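You operate a simulated robot arm through the tools that you are given. There is no shell and no other tool.

You are at the controls of a simulated robot arm. One attempt, no reset.

Task
Give motor 2 a trial run on the supply box and unplug it.
Fine: move the blue plug only with the switch off; green lamp for at least three seconds; plug back in its rest.

It is judged by the outcome, as a careful person would: the job done as asked, and still so three seconds after it is handed in. It fails if anything else is knocked over, pushed out of place, dropped, spilled or broken.

Robot
A 6-joint arm with a two-finger parallel gripper, fixed in place. Base frame: the origin is at the foot of the arm, x ahead of it, y to its left, z up; the work surface is at about z = 760. Units: mm, degrees, N and s.
With the tool pointing down near the work surface it reaches from about 240 to 640 mm from the base axis. Its first joint turns from -66.0 to 66.0 degrees. Payload 2.7 kg.
The TCP is the grasp point between the finger pads, 23 mm short of the fingertips. In the tool frame z runs along the fingers and y along their closing line. The gripper opens to 94 mm. The fingers are 38 mm wide and 10 mm thick; the gripper's body (54 by 96 mm) begins 39 mm behind the TCP.
Orientation is told as [roll, pitch, yaw] about the base's x, y, z axes, in that order, counted from this pose: with the fingers straight down and closing along the base's y, the tool's x points along the base's -x, its y along +y and its z along -z.

Tools
- The arm moves only by the tool arm_command. Its argument "series" is a list of rows, each a list of 7 numbers: the shift along the base's x, y, z in mm, then the turn, a rotation vector about the base's x, y, z in degrees, then the gripper command, from -1 (shut) to 1 (fully open), values between in proportion. In form: [[tx, ty, tz, ax, ay, az, fingers], ...]. A call has 1 to 20 rows; each row is the pose to reach, as a shift and turn from the pose commanded when the call began. Rows are played at 5 a second. More than 50 mm and 8.6 degrees between two rows, or a gripper value outside its range, and nothing of the call is played. A pose out of reach is approached as far as the arm can. The call stops where the force on the tool passes 60 N (or 10 N more than at its start, if that is more) or the arm is blocked; 0.2 s more then pass. Each finger travels about 45 mm/s and halts on what it meets, pressing with about 36 N; the grip force reading is that of the motor and also rises with nothing between the fingers. The clock runs only during rows and for 0.2 s after the last one: add rows that repeat a pose to give the fingers time. It gives the time, the measured TCP pose, the force on the tool (base axes), the opening and the grip force at its end, in the units of the frame above (readings bear some noise), with the torque about the TCP (base axes, N m) and any sound that the robot's microphone picked up.
- Cameras (640 x 400 px; columns grow to the right, rows downward): "scene" is fixed at [66.1, -434.5, 1417.7]; the picture's right is [0.83, -0.56, 0.00], its down [-0.28, -0.42, -0.86] and it looks along [0.48, 0.72, -0.51] (base axes); focal length 324 px, centre (320, 200). "wrist" rides on the gripper at [86, 16, -75] in the tool frame; the picture's right is [-0.18, 0.98, 0.00], its down [-0.58, -0.11, -0.81] and it looks along [-0.79, -0.15, 0.59] (tool axes); focal length 243 px, centre (320, 200). There is no depth. A picture from a camera that has moved, and an enlarged one, comes with that camera's place and axes in the base frame and with its lens. The place of the scene camera against the robot may be out by one fixed shift of up to 18 mm in any direction.
- snapshot(camera): a new picture of that camera. No time passes.
- inspect(camera, box): a new picture of the part [left, top, right, bottom] of that camera's present view, enlarged. No time passes.
- job_done(): hands the job in; it is judged then, once.

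Nothing tells you positions but the pictures and the camera data. Unless the task says otherwise, let go and move clear before handing in.

The tools are called after "Emit:" by a JSON object that holds its "fn" and its "kwargs". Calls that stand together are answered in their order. arm_command: Moves the arm, as the interface text tells. Its arguments: {"type":"object","properties":{"series":{"type":"array","items":{"type":"array","items":{"type":"number"}}}},"required":["series"]} The other tools are called the same way: snapshot (camera) takes a picture; inspect (camera, box) takes an enlarged picture of a part of a camera's view; job_done () hands the job in.

At the start:

```text
time: 0.0
ee_pos: [264.1, 283.5, 1149.1]
tcp_rot: [0.1, 0.0, 0.0]
wrist_force: [1.0, -0.6, -0.3]
wrist_torque: [0.0, 0.0, 0.0]
width: 94.1
gripper_force: 0.1
```

scene: 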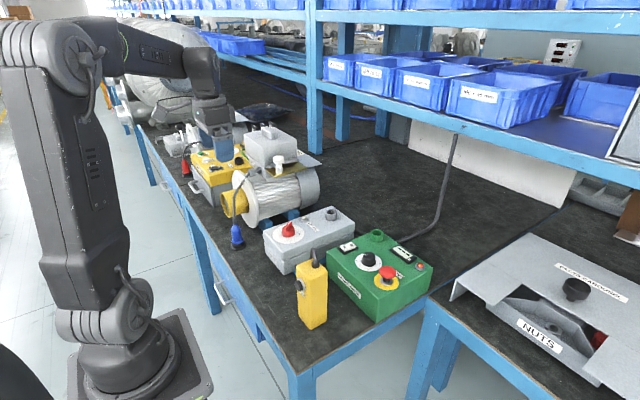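
wrist: 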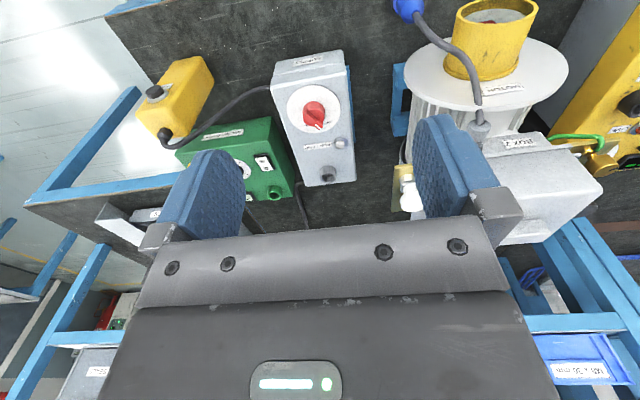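

I see a bench with a yellow box, a motor with a blue plug on a cord, a grey box with a red switch, a green box with an emergency stop and a yellow pendant. I will look closer at each before moving.

Emit:
{"fn": "inspect", "kwargs": {"camera": "scene", "box": [160, 110, 320, 260]}}

Emit:
{"fn": "inspect", "kwargs": {"camera": "scene", "box": [250, 190, 450, 335]}}

Emit:
{"fn": "inspect", "kwargs": {"camera": "wrist", "box": [130, 30, 370, 210]}}

Emit:
{"fn": "inspect", "kwargs": {"camera": "wrist", "box": [380, 0, 640, 230]}}

```text
2.67 times, centred on (240, 185) of scene
camera zoom: at [66.1, -434.5, 1417.7], right [0.83, -0.56, 0.0], down [-0.28, -0.42, -0.86], along [0.48, 0.72, -0.51], focal length 863 px, centre (533, 240)
```

zoom: 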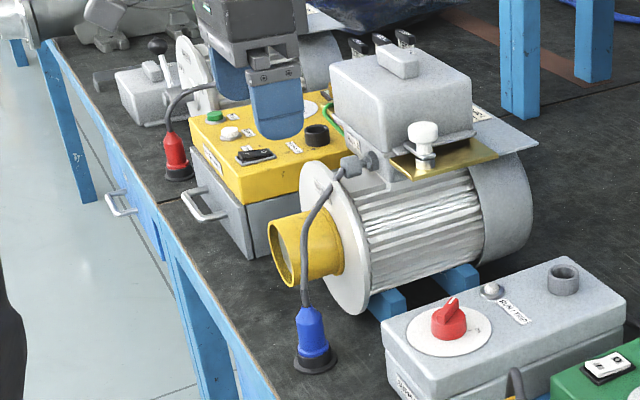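

```text
2.76 times, centred on (350, 262) of scene
camera zoom: at [66.1, -434.5, 1417.7], right [0.83, -0.56, 0.0], down [-0.28, -0.42, -0.86], along [0.48, 0.72, -0.51], focal length 893 px, centre (237, 28)
```

zoom: 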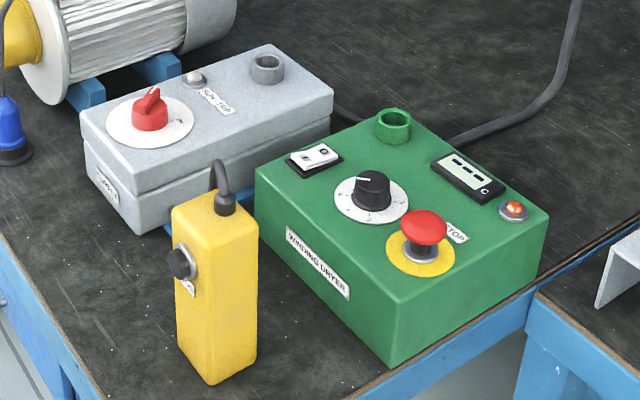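

```text
2.22 times, centred on (250, 120) of wrist
camera zoom: at [177.7, 298.1, 1223.0], right [0.18, 0.98, 0.0], down [0.58, -0.11, 0.81], along [0.79, -0.15, -0.59], focal length 539 px, centre (476, 378)
```

zoom: 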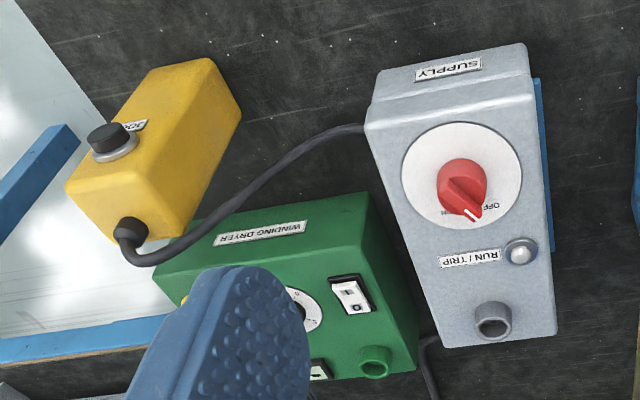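

```text
1.74 times, centred on (510, 115) of wrist
camera zoom: at [177.7, 298.1, 1223.0], right [0.18, 0.98, 0.0], down [0.58, -0.11, 0.81], along [0.79, -0.15, -0.59], focal length 422 px, centre (-10, 348)
```

zoom: 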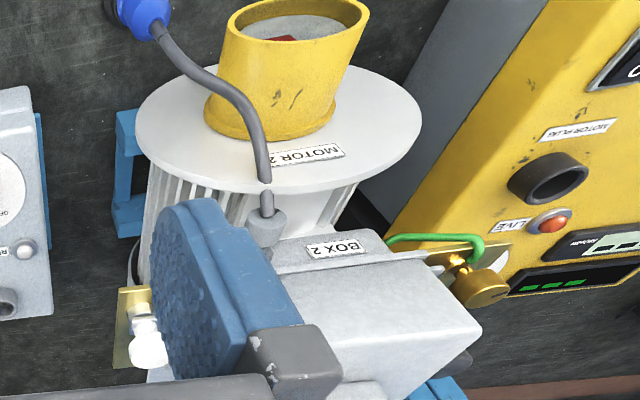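

The supply box is grey, with a red rotary switch, a RUN/TRIP lamp and a socket. Motor 2 carries the blue plug, which stands in a black rest on the bench. I need finer detail on the labels and on the motor's fittings.

Emit:
{"fn": "inspect", "kwargs": {"camera": "wrist", "box": [265, 45, 365, 190]}}

Emit:
{"fn": "inspect", "kwargs": {"camera": "wrist", "box": [420, 0, 550, 90]}}

Emit:
{"fn": "inspect", "kwargs": {"camera": "scene", "box": [260, 200, 350, 275]}}

Emit:
{"fn": "inspect", "kwargs": {"camera": "scene", "box": [215, 120, 325, 255]}}

Emit:
{"fn": "inspect", "kwargs": {"camera": "wrist", "box": [130, 40, 230, 160]}}

Emit:
{"fn": "inspect", "kwargs": {"camera": "wrist", "box": [540, 60, 640, 220]}}

```text
2.76 times, centred on (315, 118) of wrist
camera zoom: at [177.7, 298.1, 1223.0], right [0.18, 0.98, 0.0], down [0.58, -0.11, 0.81], along [0.79, -0.15, -0.59], focal length 669 px, centre (334, 428)
```

zoom: 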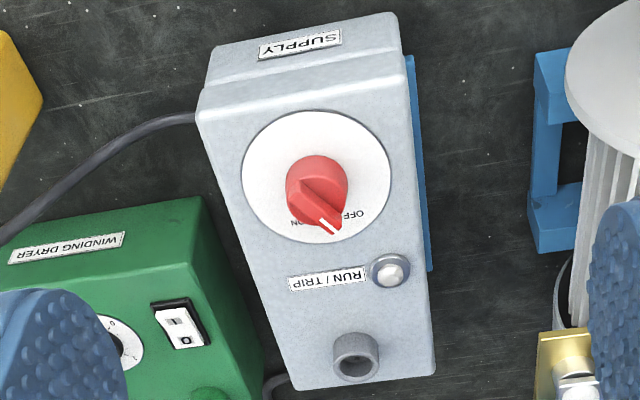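

```text
4.44 times, centred on (485, 45) of wrist
camera zoom: at [177.7, 298.1, 1223.0], right [0.18, 0.98, 0.0], down [0.58, -0.11, 0.81], along [0.79, -0.15, -0.59], focal length 1078 px, centre (-413, 889)
```

zoom: 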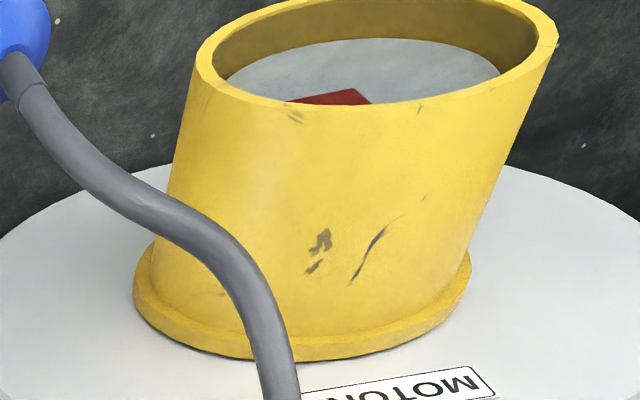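

```text
5.33 times, centred on (305, 238) of scene
camera zoom: at [66.1, -434.5, 1417.7], right [0.83, -0.56, 0.0], down [-0.28, -0.42, -0.86], along [0.48, 0.72, -0.51], focal length 1727 px, centre (400, 0)
```

zoom: 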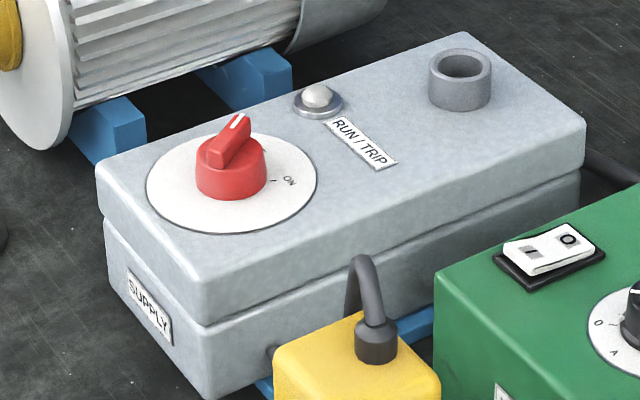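

```text
2.96 times, centred on (270, 188) of scene
camera zoom: at [66.1, -434.5, 1417.7], right [0.83, -0.56, 0.0], down [-0.28, -0.42, -0.86], along [0.48, 0.72, -0.51], focal length 959 px, centre (468, 237)
```

zoom: 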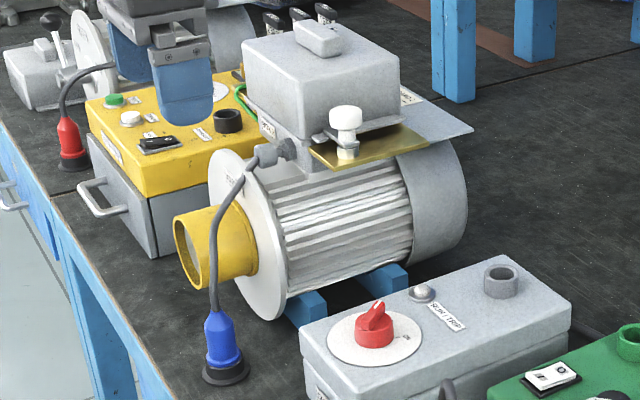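

```text
3.33 times, centred on (180, 100) of wrist
camera zoom: at [177.7, 298.1, 1223.0], right [0.18, 0.98, 0.0], down [0.58, -0.11, 0.81], along [0.79, -0.15, -0.59], focal length 809 px, centre (787, 533)
```

zoom: 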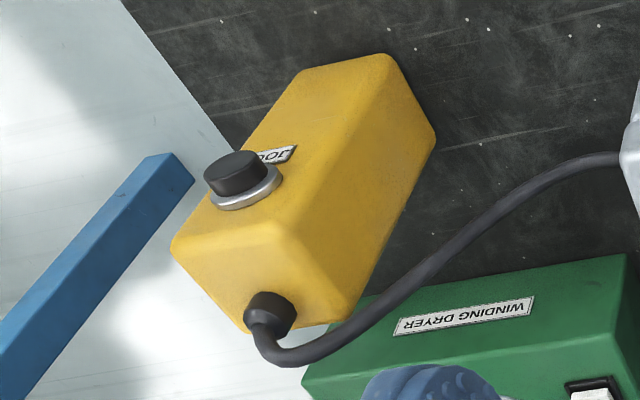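

```text
2.50 times, centred on (590, 140) of wrist
camera zoom: at [177.7, 298.1, 1223.0], right [0.18, 0.98, 0.0], down [0.58, -0.11, 0.81], along [0.79, -0.15, -0.59], focal length 606 px, centre (-355, 350)
```

zoom: 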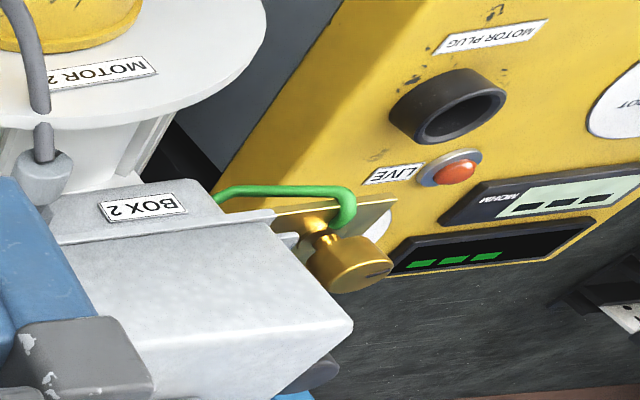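

The switch points at OFF, the knob is near (413, 243, 870), the socket near (560, 242, 870) and the blue plug in its rest near (300, 390). I will move the hand over the supply box for a closer view from the wrist camera.

Emit:
{"fn": "arm_command", "kwargs": {"series": [[15, -10, -30, 0, 0, 0, 1], [30, -20, -60, 0, 0, 0, 1], [45, -30, -90, 0, 0, 0, 1], [60, -40, -120, 0, 0, 0, 1], [66, -40, -139, 0, 0, 0, 1], [66, -40, -139, 0, 0, 0, 1]]}}

Emit:
{"fn": "snapshot", "kwargs": {"camera": "wrist"}}

Emit:
{"fn": "snapshot", "kwargs": {"camera": "scene"}}

```text
time: 1.4
ee_pos: [330.2, 242.6, 1008.8]
tcp_rot: [0.2, -0.1, 0.0]
wrist_force: [-1.3, 0.2, 0.3]
wrist_torque: [-0.02, 0.01, 0.01]
width: 94.1
gripper_force: 0.0
```

```text
taken
camera wrist: at [243.5, 258.1, 1083.8], right [0.18, 0.98, 0.0], down [0.58, -0.11, 0.81], along [0.79, -0.15, -0.59], focal length 243 px, centre (320, 200)
```

wrist: 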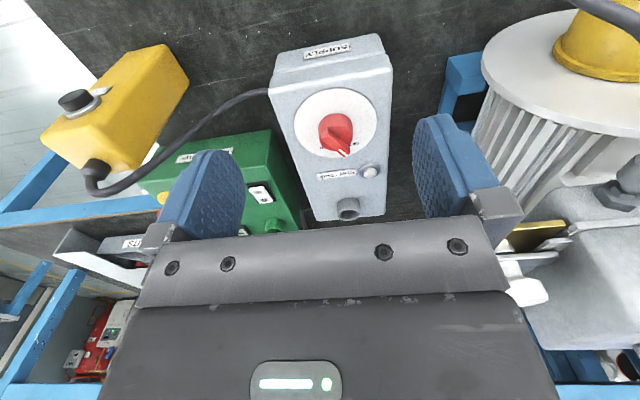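

```text
taken
```

scene: 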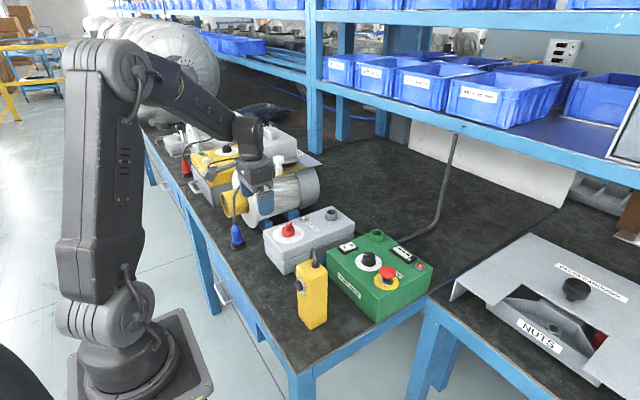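

The supply box and its switch are now in clear view between the fingers. I will enlarge the switch, the lamp and the motor 2 fittings.

Emit:
{"fn": "inspect", "kwargs": {"camera": "wrist", "box": [260, 30, 400, 225]}}

Emit:
{"fn": "inspect", "kwargs": {"camera": "wrist", "box": [295, 80, 385, 165]}}

Emit:
{"fn": "inspect", "kwargs": {"camera": "wrist", "box": [300, 150, 400, 225]}}

Emit:
{"fn": "inspect", "kwargs": {"camera": "wrist", "box": [480, 140, 640, 380]}}

Emit:
{"fn": "inspect", "kwargs": {"camera": "scene", "box": [170, 130, 330, 255]}}

```text
2.05 times, centred on (330, 128) of wrist
camera zoom: at [243.5, 258.1, 1083.8], right [0.18, 0.98, 0.0], down [0.58, -0.11, 0.81], along [0.79, -0.15, -0.59], focal length 498 px, centre (300, 349)
```

zoom: 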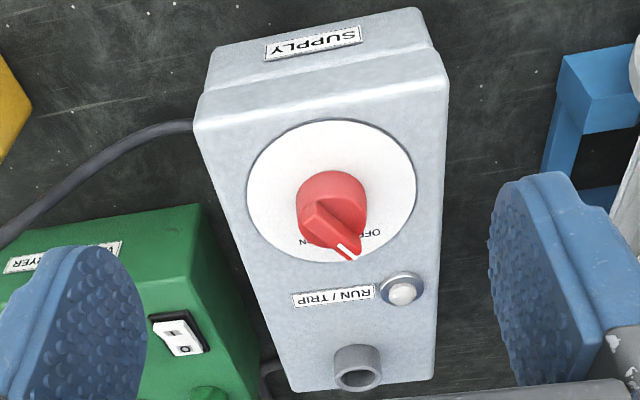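

```text
4.71 times, centred on (340, 122) of wrist
camera zoom: at [243.5, 258.1, 1083.8], right [0.18, 0.98, 0.0], down [0.58, -0.11, 0.81], along [0.79, -0.15, -0.59], focal length 1142 px, centre (226, 565)
```

zoom: 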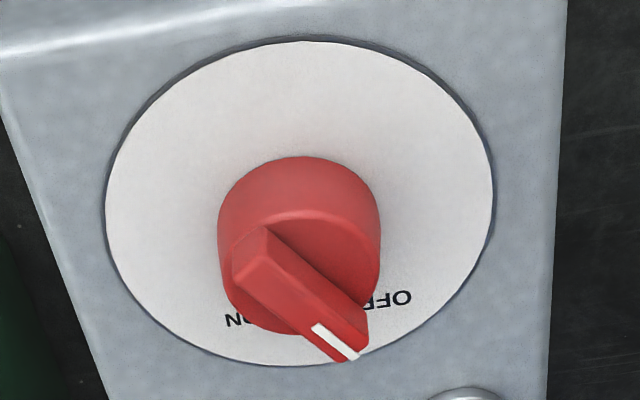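

```text
5.33 times, centred on (350, 188) of wrist
camera zoom: at [243.5, 258.1, 1083.8], right [0.18, 0.98, 0.0], down [0.58, -0.11, 0.81], along [0.79, -0.15, -0.59], focal length 1294 px, centre (160, 267)
```

zoom: 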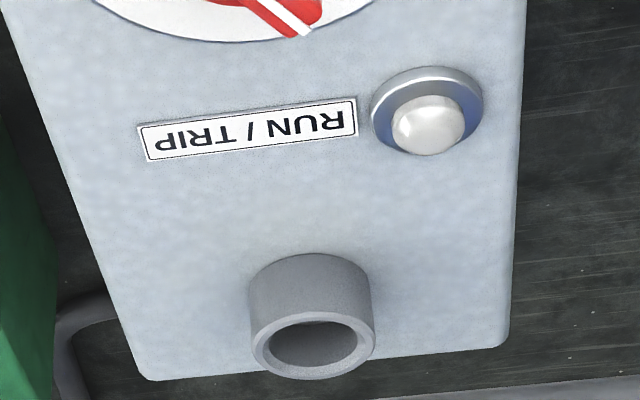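

```text
1.67 times, centred on (560, 260) of wrist
camera zoom: at [243.5, 258.1, 1083.8], right [0.18, 0.98, 0.0], down [0.58, -0.11, 0.81], along [0.79, -0.15, -0.59], focal length 404 px, centre (-80, 100)
```

zoom: 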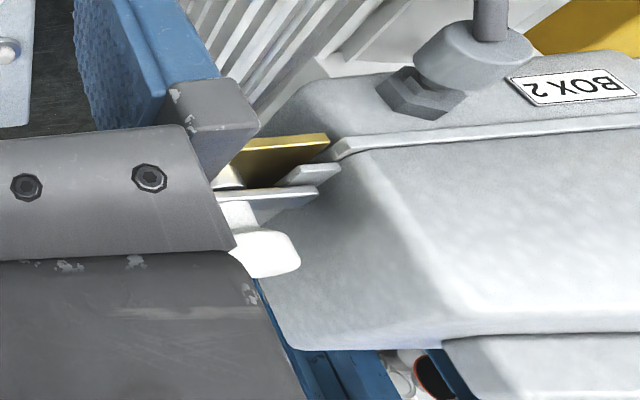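

```text
3.20 times, centred on (250, 192) of scene
camera zoom: at [66.1, -434.5, 1417.7], right [0.83, -0.56, 0.0], down [-0.28, -0.42, -0.86], along [0.48, 0.72, -0.51], focal length 1036 px, centre (544, 224)
```

zoom: 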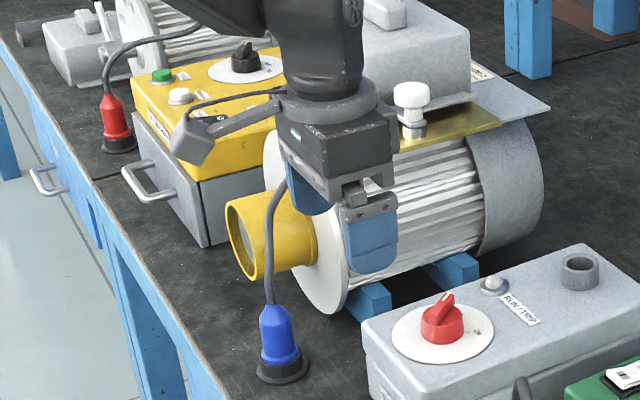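

The dial shows OFF on the motor side and ON on the other, and the pointer is at OFF with the lamp dark. I will move sideways towards the blue plug, staying high, to see plug, rest and cord and to get a second bearing on the box.

Emit:
{"fn": "arm_command", "kwargs": {"series": [[-16, 27, 0, 0, 0, 0, 1], [-32, 54, 0, 0, 0, 0, 1], [-48, 82, 0, 0, 0, 0, 1], [-64, 110, 0, 0, 0, 0, 1], [-80, 137, -9, 0, 0, 0, 1], [-80, 137, -9, 0, 0, 0, 1]]}}

Emit:
{"fn": "snapshot", "kwargs": {"camera": "wrist"}}

Emit:
{"fn": "inspect", "kwargs": {"camera": "wrist", "box": [240, 0, 440, 140]}}

Emit:
{"fn": "inspect", "kwargs": {"camera": "wrist", "box": [230, 70, 440, 230]}}

Emit:
{"fn": "inspect", "kwargs": {"camera": "wrist", "box": [120, 80, 260, 230]}}

```text
time: 2.8
ee_pos: [250.6, 380.5, 1001.1]
tcp_rot: [0.2, 0.0, -0.1]
wrist_force: [-0.5, 0.1, 0.0]
wrist_torque: [0.0, 0.0, -0.02]
width: 94.0
gripper_force: 0.1
```

```text
taken
camera wrist: at [163.8, 395.7, 1074.8], right [0.19, 0.98, 0.0], down [0.58, -0.11, 0.81], along [0.79, -0.15, -0.59], focal length 243 px, centre (320, 200)
```

wrist: 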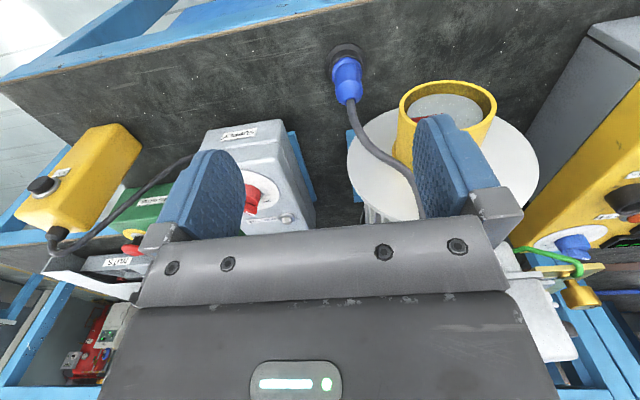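

```text
2.86 times, centred on (340, 70) of wrist
camera zoom: at [163.8, 395.7, 1074.8], right [0.19, 0.98, 0.0], down [0.58, -0.11, 0.81], along [0.79, -0.15, -0.59], focal length 693 px, centre (263, 571)
```

zoom: 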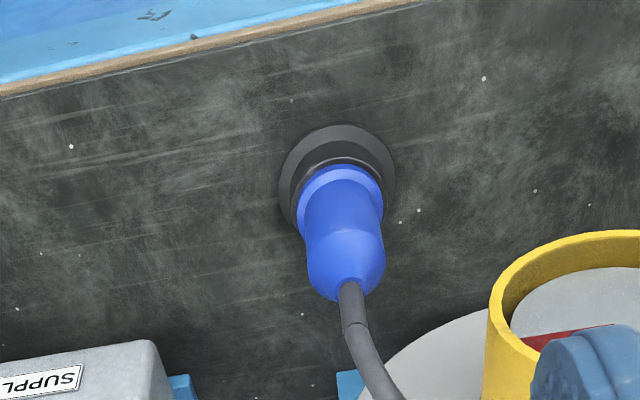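

```text
2.50 times, centred on (335, 150) of wrist
camera zoom: at [163.8, 395.7, 1074.8], right [0.19, 0.98, 0.0], down [0.58, -0.11, 0.81], along [0.79, -0.15, -0.59], focal length 606 px, centre (282, 325)
```

zoom: 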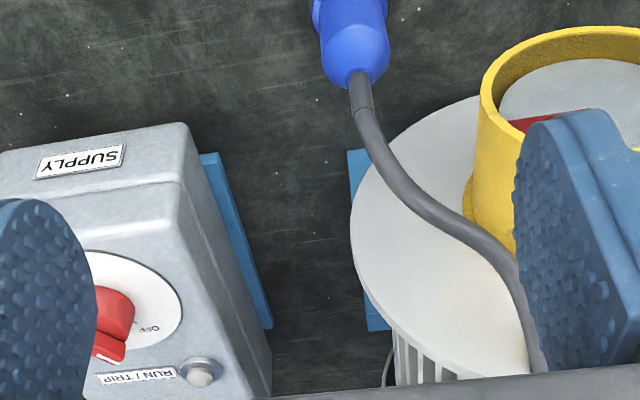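

```text
2.67 times, centred on (190, 155) of wrist
camera zoom: at [163.8, 395.7, 1074.8], right [0.19, 0.98, 0.0], down [0.58, -0.11, 0.81], along [0.79, -0.15, -0.59], focal length 647 px, centre (667, 320)
```

zoom: 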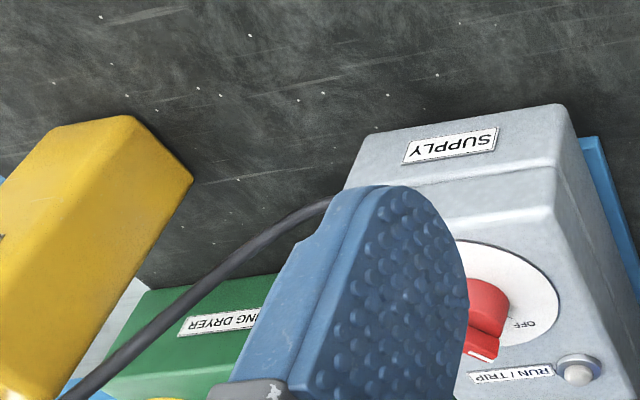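

The blue plug stands upright in a round black rest near (309, 401), with its top near z 842 and its cord rising towards motor 2's box. I will turn the hand to a 45 degree tilt facing outward, so the cord clears the palm, and keep well above everything while doing so.

Emit:
{"fn": "arm_command", "kwargs": {"series": [[0, -10, 0, 0, 0, 7.5, 0.4], [0, -20, 0, 0, 0, 15, 0.4], [0, -30, 0, 0, 0, 22.5, 0.4], [0, -40, 0, 0, 0, 30, 0.4], [0, -50, 0, 0, 0, 37.5, 0.4], [0, -60, 0, 0, 0, 45, 0.4], [0, -60, 0, 0, 0, 45, 0.4]]}}

```text
time: 4.4
ee_pos: [250.1, 321.7, 1000.8]
tcp_rot: [0.0, 0.0, 45.1]
wrist_force: [-0.2, 0.1, 0.0]
wrist_torque: [0.03, 0.01, 0.0]
width: 65.6
gripper_force: 0.0
```

The hand has yawed 45 degrees as planned. Next I will tilt it 45 degrees so the fingers point outward and down.

Emit:
{"fn": "arm_command", "kwargs": {"series": [[0, 0, 0, 5.3, -5.3, 0, 0.4], [0, 0, 0, 10.6, -10.6, 0, 0.4], [0, 0, 0, 15.9, -15.9, 0, 0.4], [0, 0, 0, 21.2, -21.2, 0, 0.4], [0, 0, 0, 26.5, -26.5, 0, 0.4], [0, 0, 0, 31.8, -31.8, 0, 0.4], [0, 0, 0, 31.8, -31.8, 0, 0.4]]}}

Emit:
{"fn": "snapshot", "kwargs": {"camera": "wrist"}}

Emit:
{"fn": "snapshot", "kwargs": {"camera": "scene"}}

```text
time: 6.0
ee_pos: [254.1, 334.8, 1009.8]
tcp_rot: [-2.1, -42.2, 44.3]
wrist_force: [-0.5, -0.2, 0.0]
wrist_torque: [0.0, -0.03, -0.02]
width: 65.9
gripper_force: 0.1
out of reach, approached as far as the arm can: row 5, 6, 7
```

```text
taken
camera wrist: at [159.9, 266.4, 1005.7], right [-0.57, 0.81, 0.1], down [-0.03, -0.14, 0.99], along [0.82, 0.56, 0.1], focal length 243 px, centre (320, 200)
```

wrist: 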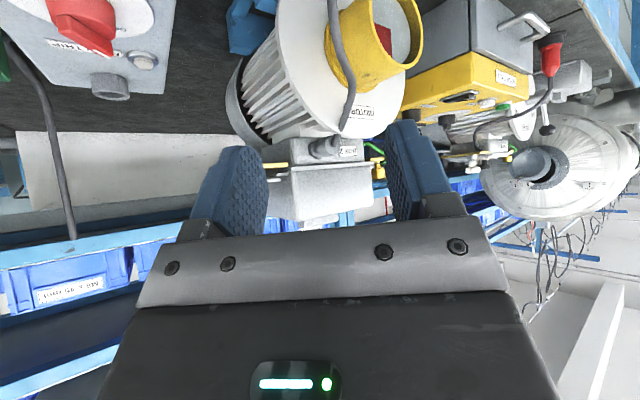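

```text
taken
```

scene: 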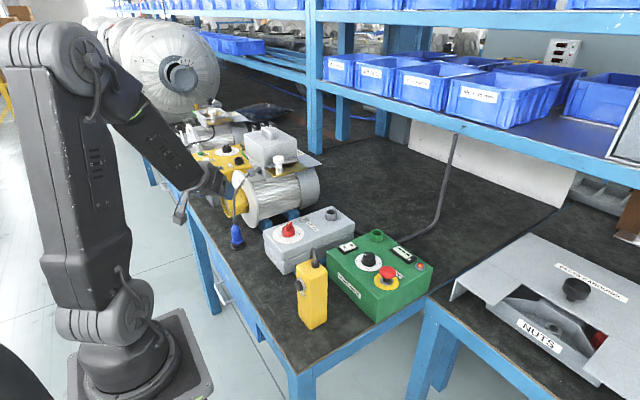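

The full 45 degree tilt is slightly out of reach this close in, and the hand stopped at 42 degrees. I will go down and outward with a little less tilt and see what the arm allows near the plug.

Emit:
{"fn": "arm_command", "kwargs": {"series": [[0, 5, -20, -3.5, 3.5, 0, 0.4], [0, 10, -40, -7, 7, 0, 0.4], [0, 15, -60, -7, 7, 0, 0.4], [0, 20, -80, -7, 7, 0, 0.4], [0, 20, -80, -7, 7, 0, 0.4]]}}

Emit:
{"fn": "snapshot", "kwargs": {"camera": "wrist"}}

Emit:
{"fn": "snapshot", "kwargs": {"camera": "scene"}}

```text
time: 7.2
ee_pos: [254.7, 353.4, 928.9]
tcp_rot: [-2.4, -32.5, 44.8]
wrist_force: [0.2, 0.2, 0.4]
wrist_torque: [0.01, 0.01, -0.01]
width: 65.9
gripper_force: 0.0
```

```text
taken
camera wrist: at [160.7, 287.1, 945.2], right [-0.57, 0.82, 0.06], down [0.09, -0.01, 1.0], along [0.82, 0.57, -0.07], focal length 243 px, centre (320, 200)
```

wrist: 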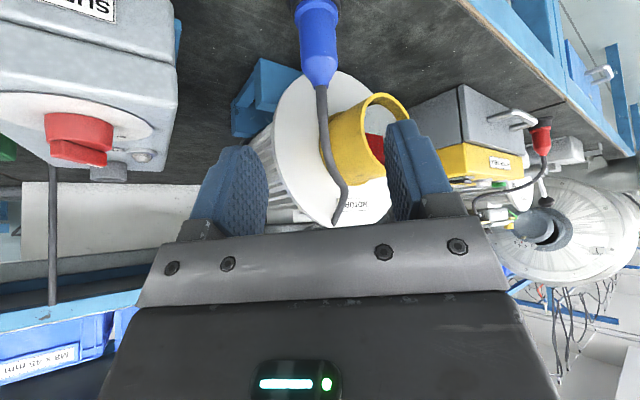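

```text
taken
```

scene: 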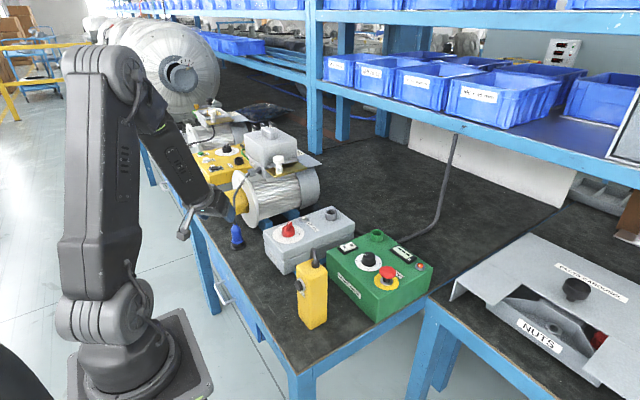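

The arm reaches a 32 degree tilt here without trouble. I now take the plug's cord exit to be at (312, 401, 840), and I will enlarge the plug to see its shape before closing in.

Emit:
{"fn": "inspect", "kwargs": {"camera": "wrist", "box": [260, 0, 400, 120]}}

Emit:
{"fn": "inspect", "kwargs": {"camera": "scene", "box": [200, 180, 280, 260]}}

```text
3.33 times, centred on (330, 60) of wrist
camera zoom: at [160.7, 287.1, 945.2], right [-0.57, 0.82, 0.06], down [0.09, -0.01, 1.0], along [0.82, 0.57, -0.07], focal length 809 px, centre (287, 667)
```

zoom: 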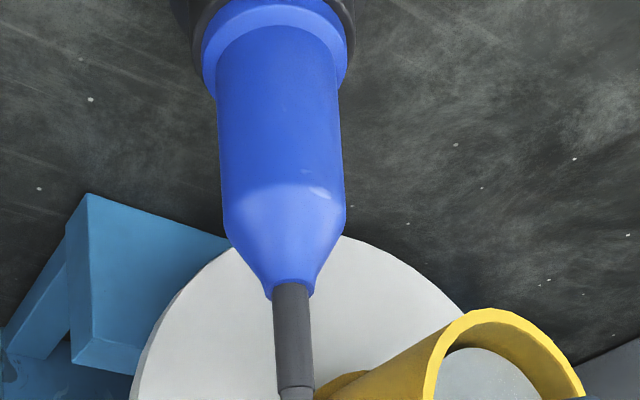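

```text
5.00 times, centred on (240, 220) of scene
camera zoom: at [66.1, -434.5, 1417.7], right [0.83, -0.56, 0.0], down [-0.28, -0.42, -0.86], along [0.48, 0.72, -0.51], focal length 1619 px, centre (720, 100)
```

zoom: 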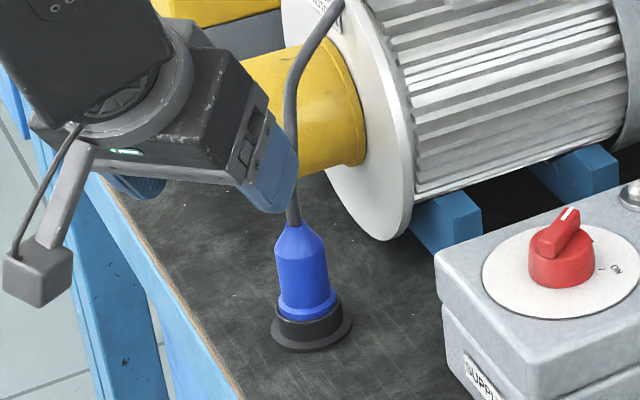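

The plug has a straight body about 30 mm across from z 785 to 819, a cone above it and a 37 mm collar just above the rest. I will grip it with the finger tips just above the collar, at TCP z about 817, and I go first to a standoff 90 mm back along the tool axis with 38 degrees of tilt.

Emit:
{"fn": "arm_command", "kwargs": {"series": [[6, 3, -14, 2.6, -1.2, 0.6, 0.4], [12, 6, -28, 5.3, -2.5, 1.3, 0.4], [18, 8.5, -41, 5.3, -2.5, 1.3, 0.4], [18, 8.5, -41, 5.3, -2.5, 1.3, 0.4]]}}

Emit:
{"fn": "snapshot", "kwargs": {"camera": "wrist"}}

Emit:
{"fn": "inspect", "kwargs": {"camera": "scene", "box": [180, 160, 280, 260]}}

```text
time: 8.2
ee_pos: [255.1, 375.0, 886.8]
tcp_rot: [-0.6, -37.8, 44.8]
wrist_force: [0.1, 0.2, 0.0]
wrist_torque: [0.02, 0.0, 0.0]
width: 65.7
gripper_force: 0.1
out of reach, approached as far as the arm can: row 2, 3
```

```text
taken
camera wrist: at [161.6, 305.3, 892.5], right [-0.59, 0.8, 0.11], down [0.05, -0.1, 0.99], along [0.81, 0.59, 0.02], focal length 243 px, centre (320, 200)
```

wrist: 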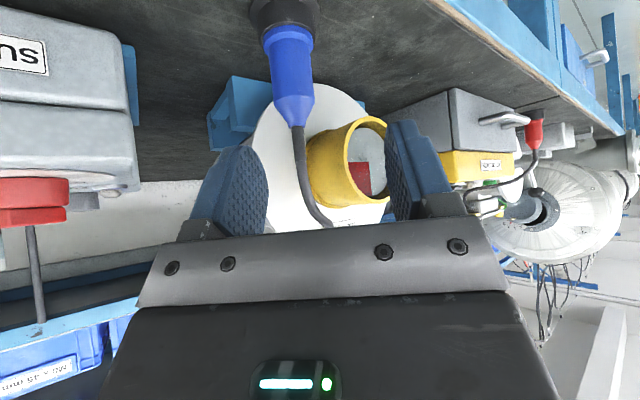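

```text
4.00 times, centred on (230, 210) of scene
camera zoom: at [66.1, -434.5, 1417.7], right [0.83, -0.56, 0.0], down [-0.28, -0.42, -0.86], along [0.48, 0.72, -0.51], focal length 1295 px, centre (680, 160)
```

zoom: 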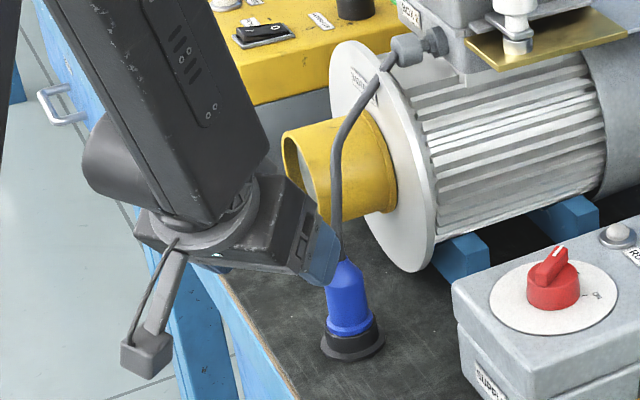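

The arm met a wrist singularity because the tool was aligned with the forearm but not facing straight out. I will face the tool radially (yaw 52 degrees) and move to a standoff 80 mm back from the plug.

Emit:
{"fn": "arm_command", "kwargs": {"series": [[5, -3, 10, 0.1, 0.1, 2.5, 0.4], [13, -6, 10, 0.2, 0.2, 5, 0.4], [20, -9, 4, 0.3, 0.3, 7.5, 0.4], [26.6, -12.8, -6.8, 0.3, 0.3, 7.5, 0.4], [26.6, -12.8, -6.8, 0.3, 0.3, 7.5, 0.4]]}}

Emit:
{"fn": "snapshot", "kwargs": {"camera": "wrist"}}

```text
time: 9.4
ee_pos: [211.0, 408.4, 876.7]
tcp_rot: [0.4, -37.6, 49.2]
wrist_force: [-0.5, 0.3, -0.1]
wrist_torque: [-0.01, -0.01, -0.03]
width: 65.6
gripper_force: 0.0
out of reach, approached as far as the arm can: row 1, 2, 3, 4, 5
```

```text
taken
camera wrist: at [125.1, 331.1, 883.4], right [-0.65, 0.75, 0.12], down [0.07, -0.1, 0.99], along [0.76, 0.66, 0.01], focal length 243 px, centre (320, 200)
```

wrist: 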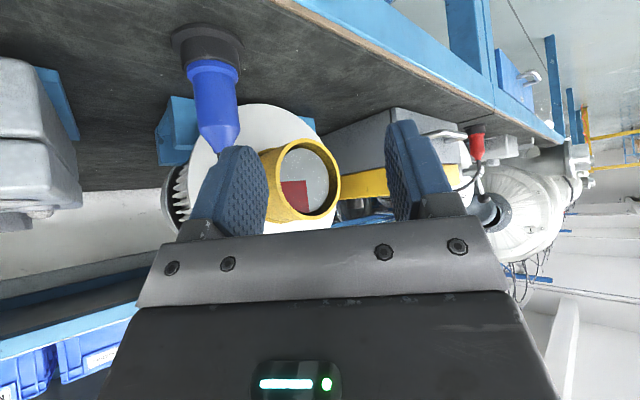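

The arm drifted sideways again instead of reaching the pose, so this much tilt is too close to its wrist limit here. I will back up and away with less tilt before trying again.

Emit:
{"fn": "arm_command", "kwargs": {"series": [[0, -5, 20, -2.5, 2.2, 0, 0.4], [10, -15, 40, -5, 4.4, 0, 0.4], [22, -28, 60, -7.5, 6.6, 0, 0.4], [34, -40, 73, -9.1, 7.9, 0, 0.4], [44, -48, 73, -9.1, 7.9, 0, 0.4], [44, -48, 73, -9.1, 7.9, 0, 0.4]]}}

Emit:
{"fn": "snapshot", "kwargs": {"camera": "scene"}}

```text
time: 10.8
ee_pos: [340.7, 300.1, 952.8]
tcp_rot: [1.3, -25.8, 51.7]
wrist_force: [-1.0, -0.1, 0.8]
wrist_torque: [-0.01, -0.04, 0.0]
width: 65.8
gripper_force: 0.0
out of reach, approached as far as the arm can: row 1, 2
```

```text
taken
```

scene: 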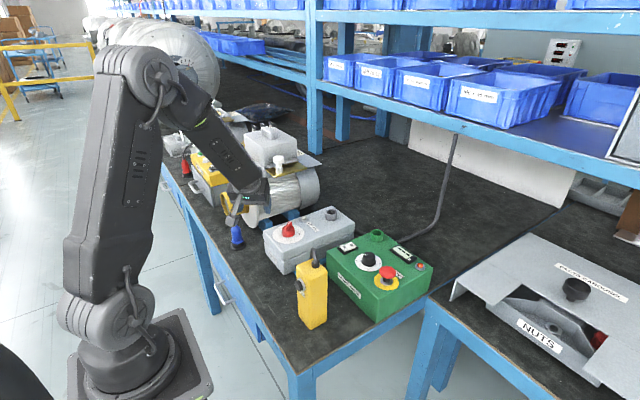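

The hand is now at (341, 300, 953) with a 26 degree tilt, clear of everything. I will hold a moment to check that the arm has settled and that the reported pose matches the command.

Emit:
{"fn": "arm_command", "kwargs": {"series": [[0, 0, 0, 0, 0, 0, 0.4], [0, 0, 0, 0, 0, 0, 0.4], [0, 0, 0, 0, 0, 0, 0.4]]}}

Emit:
{"fn": "snapshot", "kwargs": {"camera": "wrist"}}

Emit:
{"fn": "inspect", "kwargs": {"camera": "scene", "box": [160, 120, 340, 270]}}

```text
time: 11.6
ee_pos: [341.1, 301.0, 952.6]
tcp_rot: [1.3, -25.9, 51.6]
wrist_force: [0.6, 0.4, -0.9]
wrist_torque: [-0.01, 0.02, 0.01]
width: 65.7
gripper_force: 0.1
```

```text
taken
camera wrist: at [261.4, 222.2, 982.9], right [-0.67, 0.73, 0.1], down [0.21, 0.06, 0.98], along [0.71, 0.68, -0.19], focal length 243 px, centre (320, 200)
```

wrist: 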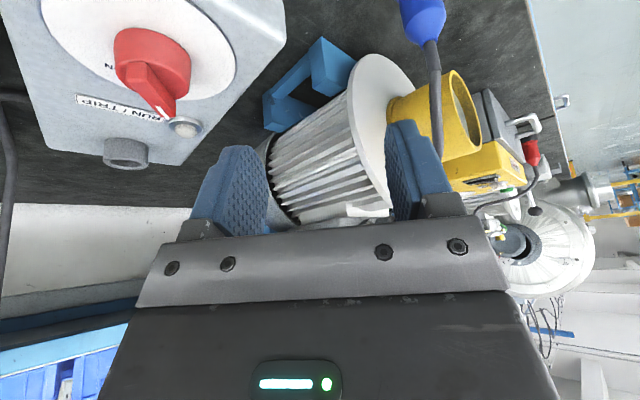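

```text
2.67 times, centred on (250, 195) of scene
camera zoom: at [66.1, -434.5, 1417.7], right [0.83, -0.56, 0.0], down [-0.28, -0.42, -0.86], along [0.48, 0.72, -0.51], focal length 863 px, centre (507, 213)
```

zoom: 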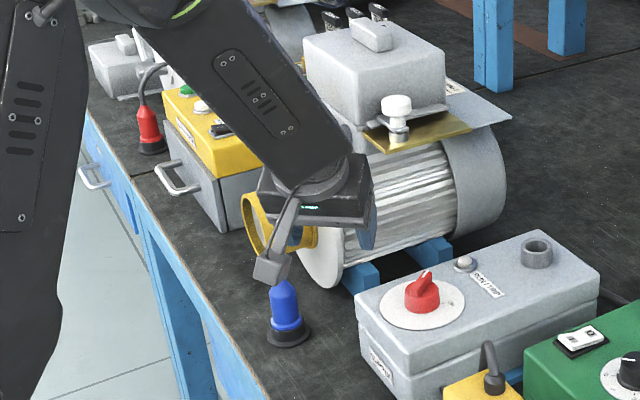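

The arm is settled at a 26 degree tilt. I will use a different approach: hand on the right side of the plug, fingers pointing to +y and down (yaw 90, tilt 40), which keeps the wrist away from its singular pose and leaves the cord free. The yaw comes first.

Emit:
{"fn": "arm_command", "kwargs": {"series": [[0, 0, 0, 0, 0, 7.7, 0.1], [0, 0, 0, 0, 0, 15.4, 0.1], [0, 0, 0, 0, 0, 23.1, 0.1], [0, 0, 0, 0, 0, 30.8, 0.1], [0, 0, 0, 0, 0, 38.4, 0.1], [0, 0, 0, 0, 0, 38.4, 0.1]]}}

```text
time: 13.0
ee_pos: [342.8, 301.2, 954.7]
tcp_rot: [1.3, -25.9, 90.1]
wrist_force: [0.1, -0.3, 0.5]
wrist_torque: [0.01, 0.0, 0.0]
width: 51.7
gripper_force: 0.0
```

The yaw went smoothly to 90 degrees. Now I tilt to 40 degrees and remove the small roll, then move to a point back from the plug along the tool axis.

Emit:
{"fn": "arm_command", "kwargs": {"series": [[0, 0, 0, 7, -0.6, -0.3, 0.1], [0, 0, 0, 14.1, -1.2, -0.6, 0.1], [-15, 20, -20, 14.1, -1.2, -0.6, 0.1], [-31, 40, -45, 14.1, -1.2, -0.6, 0.1], [-31, 40, -45, 14.1, -1.2, -0.6, 0.1]]}}

Emit:
{"fn": "snapshot", "kwargs": {"camera": "wrist"}}

Emit:
{"fn": "inspect", "kwargs": {"camera": "scene", "box": [160, 120, 340, 270]}}

```text
time: 14.2
ee_pos: [310.0, 342.7, 909.8]
tcp_rot: [-0.1, -40.0, 90.2]
wrist_force: [-0.5, -0.2, -0.7]
wrist_torque: [-0.01, -0.01, 0.01]
width: 51.5
gripper_force: 0.1
```

```text
taken
camera wrist: at [294.9, 226.4, 910.9], right [-0.98, 0.14, 0.12], down [0.11, -0.07, 0.99], along [0.15, 0.99, 0.06], focal length 243 px, centre (320, 200)
```

wrist: 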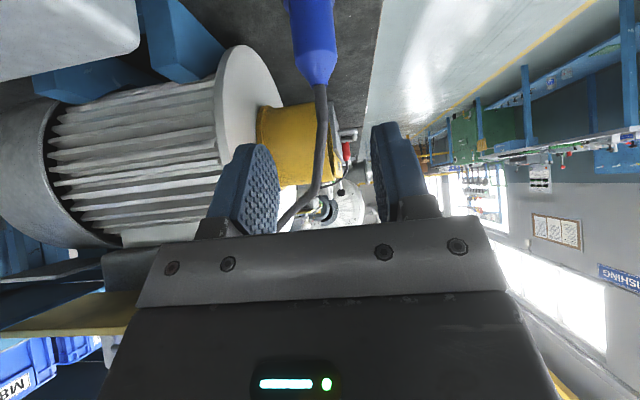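

```text
2.67 times, centred on (250, 195) of scene
camera zoom: at [66.1, -434.5, 1417.7], right [0.83, -0.56, 0.0], down [-0.28, -0.42, -0.86], along [0.48, 0.72, -0.51], focal length 863 px, centre (507, 213)
```

zoom: 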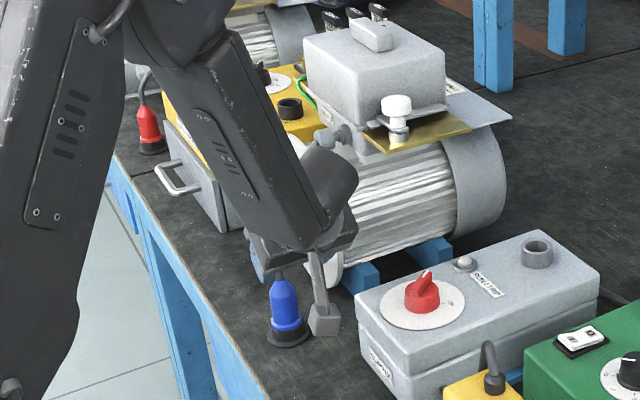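

The hand is now at (310, 343, 910) with a clean 40 degree tilt, and the plug shows straight ahead between the fingers. I will enlarge it to fix its position before closing in.

Emit:
{"fn": "inspect", "kwargs": {"camera": "wrist", "box": [230, 0, 410, 120]}}

Emit:
{"fn": "inspect", "kwargs": {"camera": "wrist", "box": [200, 60, 440, 240]}}

```text
3.33 times, centred on (320, 60) of wrist
camera zoom: at [294.9, 226.4, 910.9], right [-0.98, 0.14, 0.12], down [0.11, -0.07, 0.99], along [0.15, 0.99, 0.06], focal length 809 px, centre (320, 667)
```

zoom: 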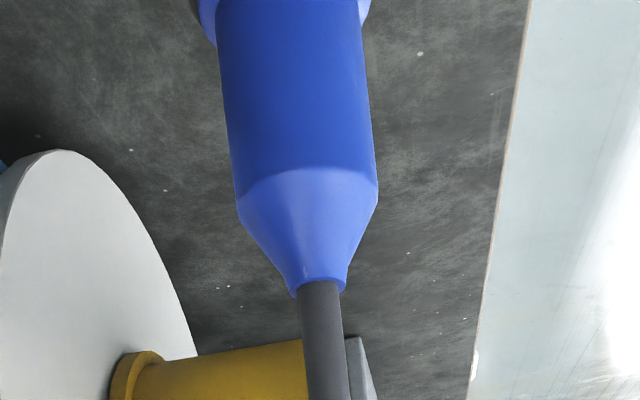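

```text
2.22 times, centred on (320, 150) of wrist
camera zoom: at [294.9, 226.4, 910.9], right [-0.98, 0.14, 0.12], down [0.11, -0.07, 0.99], along [0.15, 0.99, 0.06], focal length 539 px, centre (320, 311)
```

zoom: 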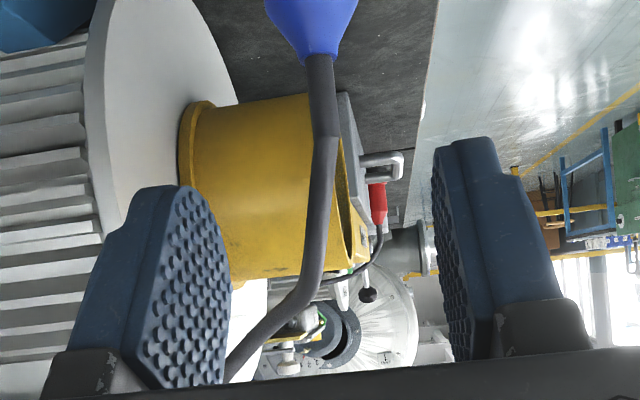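

I now put the plug axis at x 311.5, y 401, with the shoulder at z 822 and the collar top at about z 793. I will approach along the tool axis and stop about 20 mm short to check the alignment.

Emit:
{"fn": "arm_command", "kwargs": {"series": [[1, 7, -28, 0, 0, 0, 0.1], [1, 20, -44, 0, 0, 0, 0.1], [1, 33, -60, 0, 0, 0, 0.1], [1, 46, -75, 0, 0, 0, 0.1], [1, 46, -75, 0, 0, 0, 0.1]]}}

Emit:
{"fn": "snapshot", "kwargs": {"camera": "wrist"}}

Emit:
{"fn": "inspect", "kwargs": {"camera": "scene", "box": [180, 170, 300, 260]}}

```text
time: 15.4
ee_pos: [311.7, 387.0, 835.3]
tcp_rot: [-0.1, -40.0, 90.3]
wrist_force: [-0.3, -0.2, 0.9]
wrist_torque: [0.0, -0.03, -0.04]
width: 51.8
gripper_force: 0.1
```

```text
taken
camera wrist: at [296.0, 272.0, 836.2], right [-0.98, 0.14, 0.12], down [0.11, -0.07, 0.99], along [0.15, 0.99, 0.06], focal length 243 px, centre (320, 200)
```

wrist: 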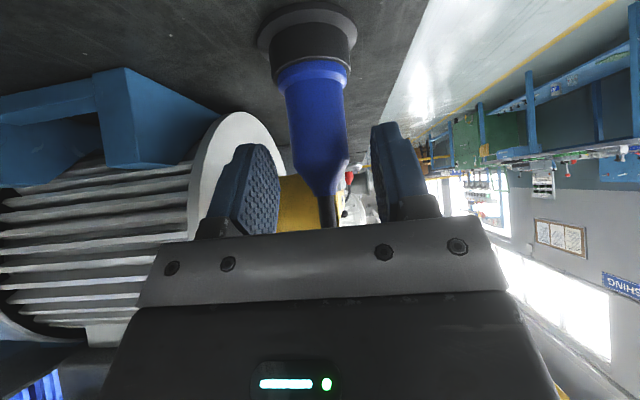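

```text
4.44 times, centred on (240, 215) of scene
camera zoom: at [66.1, -434.5, 1417.7], right [0.83, -0.56, 0.0], down [-0.28, -0.42, -0.86], along [0.48, 0.72, -0.51], focal length 1439 px, centre (676, 133)
```

zoom: 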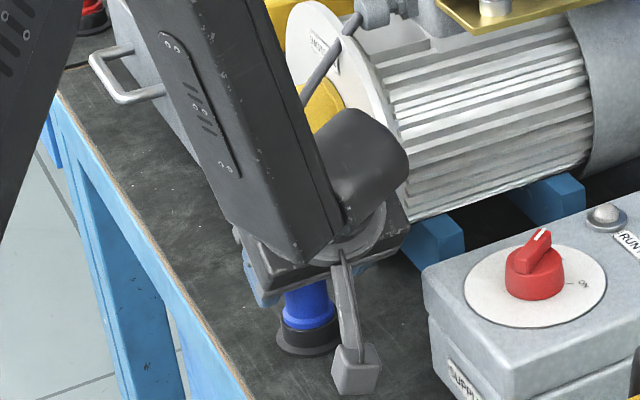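

The plug stands centred between the open fingers, with the rest and collar fully visible. I will measure the heights once more in an enlarged view.

Emit:
{"fn": "inspect", "kwargs": {"camera": "wrist", "box": [230, 0, 410, 230]}}

```text
1.74 times, centred on (320, 115) of wrist
camera zoom: at [296.0, 272.0, 836.2], right [-0.98, 0.14, 0.12], down [0.11, -0.07, 0.99], along [0.15, 0.99, 0.06], focal length 422 px, centre (320, 348)
```

zoom: 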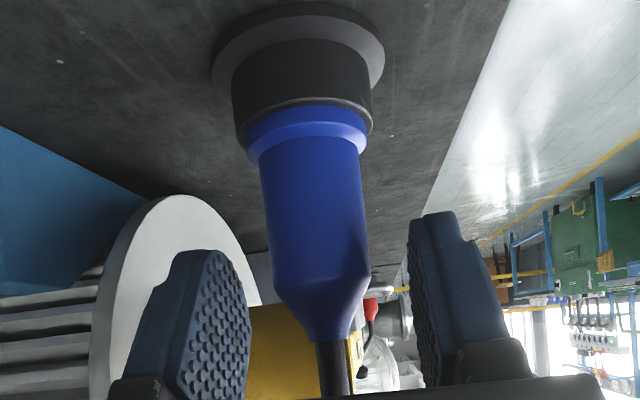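

The cup rim is at z 779 and the straight body runs from z 787 to 825, so TCP z 820 is right. I will move the last 20 mm and then close the fingers on the plug.

Emit:
{"fn": "arm_command", "kwargs": {"series": [[0, 5, -5, 0, 0, 0, 0.1], [0, 10, -10, 0, 0, 0, 0.1], [0, 14, -15.3, 0, 0, 0, 0.1], [0, 14, -15.3, 0, 0, 0, 0.1]]}}

Emit:
{"fn": "inspect", "kwargs": {"camera": "wrist", "box": [200, 0, 440, 240]}}

```text
time: 16.4
ee_pos: [312.3, 401.1, 819.7]
tcp_rot: [-0.2, -40.0, 90.3]
wrist_force: [0.5, 0.1, 0.2]
wrist_torque: [0.01, 0.0, 0.03]
width: 51.6
gripper_force: 0.0
```

```text
1.67 times, centred on (320, 120) of wrist
camera zoom: at [296.6, 286.1, 821.0], right [-0.98, 0.14, 0.12], down [0.11, -0.07, 0.99], along [0.15, 0.99, 0.06], focal length 404 px, centre (320, 333)
```

zoom: 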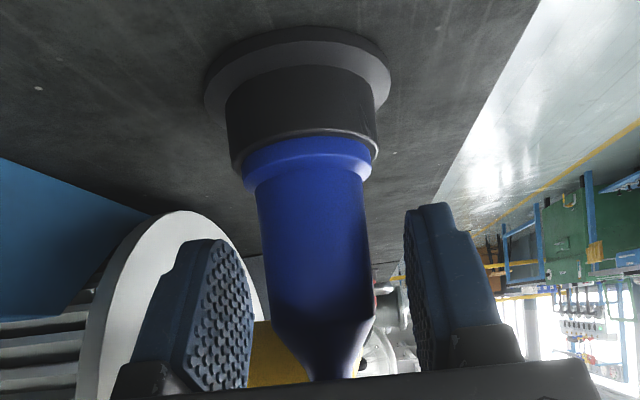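

The fingers bracket the plug body above the collar and nothing touches yet. I close the gripper now.

Emit:
{"fn": "arm_command", "kwargs": {"series": [[0, 0, 0, 0, 0, 0, -0.2], [0, 0, 0, 0, 0, 0, -0.6], [0, 0, 0, 0, 0, 0, -1], [0, 0, 0, 0, 0, 0, -1], [0, 0, 0, 0, 0, 0, -1]]}}

Emit:
{"fn": "inspect", "kwargs": {"camera": "wrist", "box": [200, 0, 440, 240]}}

```text
time: 17.6
ee_pos: [311.2, 401.2, 819.5]
tcp_rot: [-0.2, -39.9, 90.3]
wrist_force: [0.4, -0.5, 0.3]
wrist_torque: [0.02, 0.02, 0.0]
width: 28.8
gripper_force: 36.1
```

```text
1.67 times, centred on (320, 120) of wrist
camera zoom: at [296.6, 286.0, 821.0], right [-0.98, 0.14, 0.12], down [0.11, -0.07, 0.99], along [0.15, 0.99, 0.06], focal length 404 px, centre (320, 333)
```

zoom: 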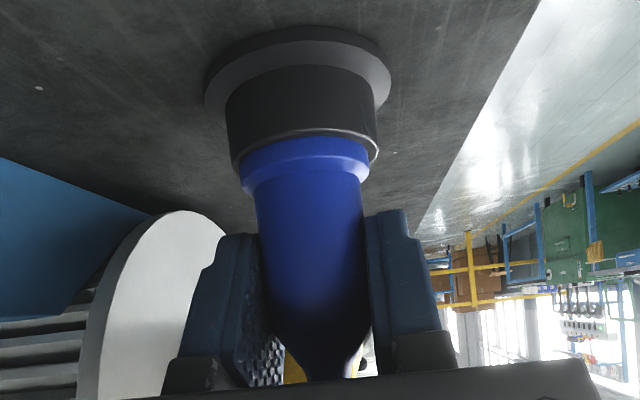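

The plug is gripped at 28.8 mm with full force. I will lift it straight up, slowly at first, and watch the forces.

Emit:
{"fn": "arm_command", "kwargs": {"series": [[0, 0, 4, 0, 0, 0, -1], [0, 0, 8, 0, 0, 0, -1], [0, 0, 12, 0, 0, 0, -1], [0, 0, 18, 0, 0, 0, -1], [0, 0, 24, 0, 0, 0, -1], [0, 0, 30, 0, 0, 0, -1]]}}

Emit:
{"fn": "inspect", "kwargs": {"camera": "wrist", "box": [200, 0, 440, 240]}}

Emit:
{"fn": "inspect", "kwargs": {"camera": "scene", "box": [180, 150, 300, 260]}}

```text
time: 19.0
ee_pos: [313.1, 400.8, 849.1]
tcp_rot: [-0.2, -40.0, 90.4]
wrist_force: [0.2, -0.6, -0.4]
wrist_torque: [0.0, 0.03, 0.0]
width: 28.8
gripper_force: 35.9
```

```text
1.67 times, centred on (320, 120) of wrist
camera zoom: at [296.7, 285.7, 850.6], right [-0.98, 0.14, 0.12], down [0.11, -0.07, 0.99], along [0.15, 0.99, 0.06], focal length 404 px, centre (320, 333)
```

zoom: 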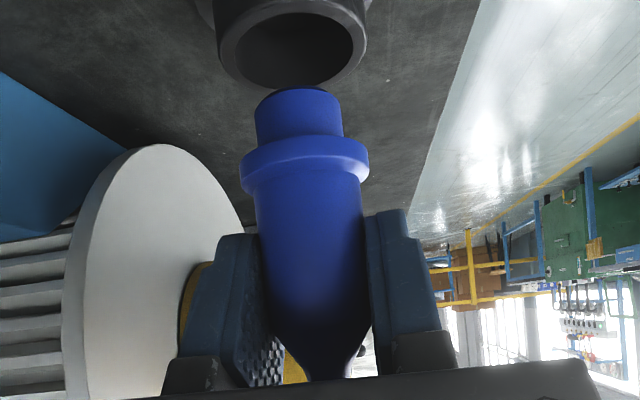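

```text
3.64 times, centred on (240, 205) of scene
camera zoom: at [66.1, -434.5, 1417.7], right [0.83, -0.56, 0.0], down [-0.28, -0.42, -0.86], along [0.48, 0.72, -0.51], focal length 1177 px, centre (611, 182)
```

zoom: 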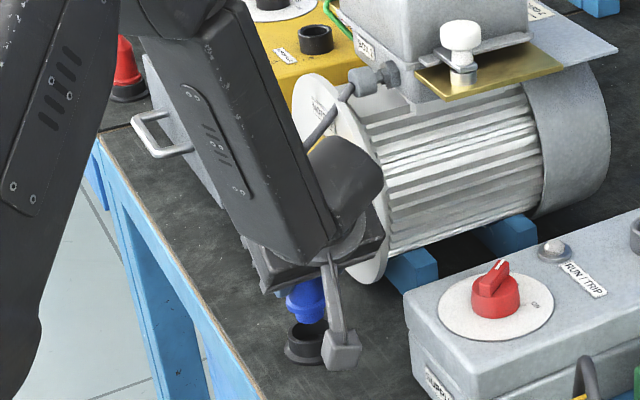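

The plug is out of its rest: it has a nose about 24 mm across and 14 mm long below the collar. I will lift it 100 mm more, then carry it in a straight line towards a point above the supply socket, well clear of the switch and the motor.

Emit:
{"fn": "arm_command", "kwargs": {"series": [[0, 0, 20, 0, 0, 0, -1], [0, 0, 40, 0, 0, 0, -1], [0, 0, 60, 0, 0, 0, -1], [0, 0, 80, 0, 0, 0, -1], [0, 0, 100, 0, 0, 0, -1], [10, -20, 110, 0, 0, 0, -1], [28, -40, 120, 0, 0, 0, -1], [46, -60, 125, 0, 0, 0, -1], [46, -60, 125, 0, 0, 0, -1]]}}

Emit:
{"fn": "snapshot", "kwargs": {"camera": "wrist"}}

Emit:
{"fn": "snapshot", "kwargs": {"camera": "scene"}}

```text
time: 21.0
ee_pos: [359.3, 340.1, 975.0]
tcp_rot: [-0.3, -40.0, 90.3]
wrist_force: [0.0, -0.3, 0.3]
wrist_torque: [0.02, -0.01, 0.0]
width: 28.8
gripper_force: 35.7
```

```text
taken
camera wrist: at [342.8, 225.4, 975.6], right [-0.98, 0.14, 0.12], down [0.11, -0.07, 0.99], along [0.15, 0.99, 0.06], focal length 243 px, centre (320, 200)
```

wrist: 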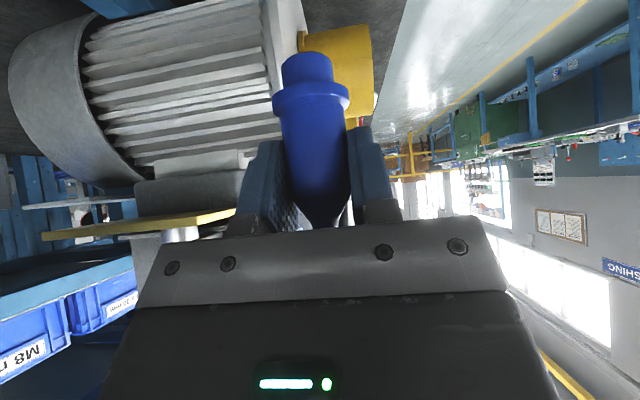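

```text
taken
```

scene: 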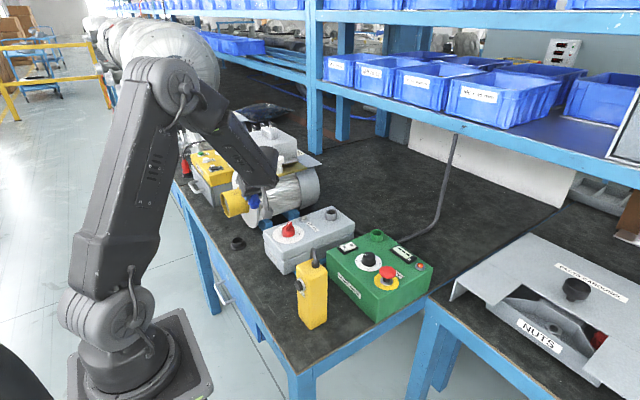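

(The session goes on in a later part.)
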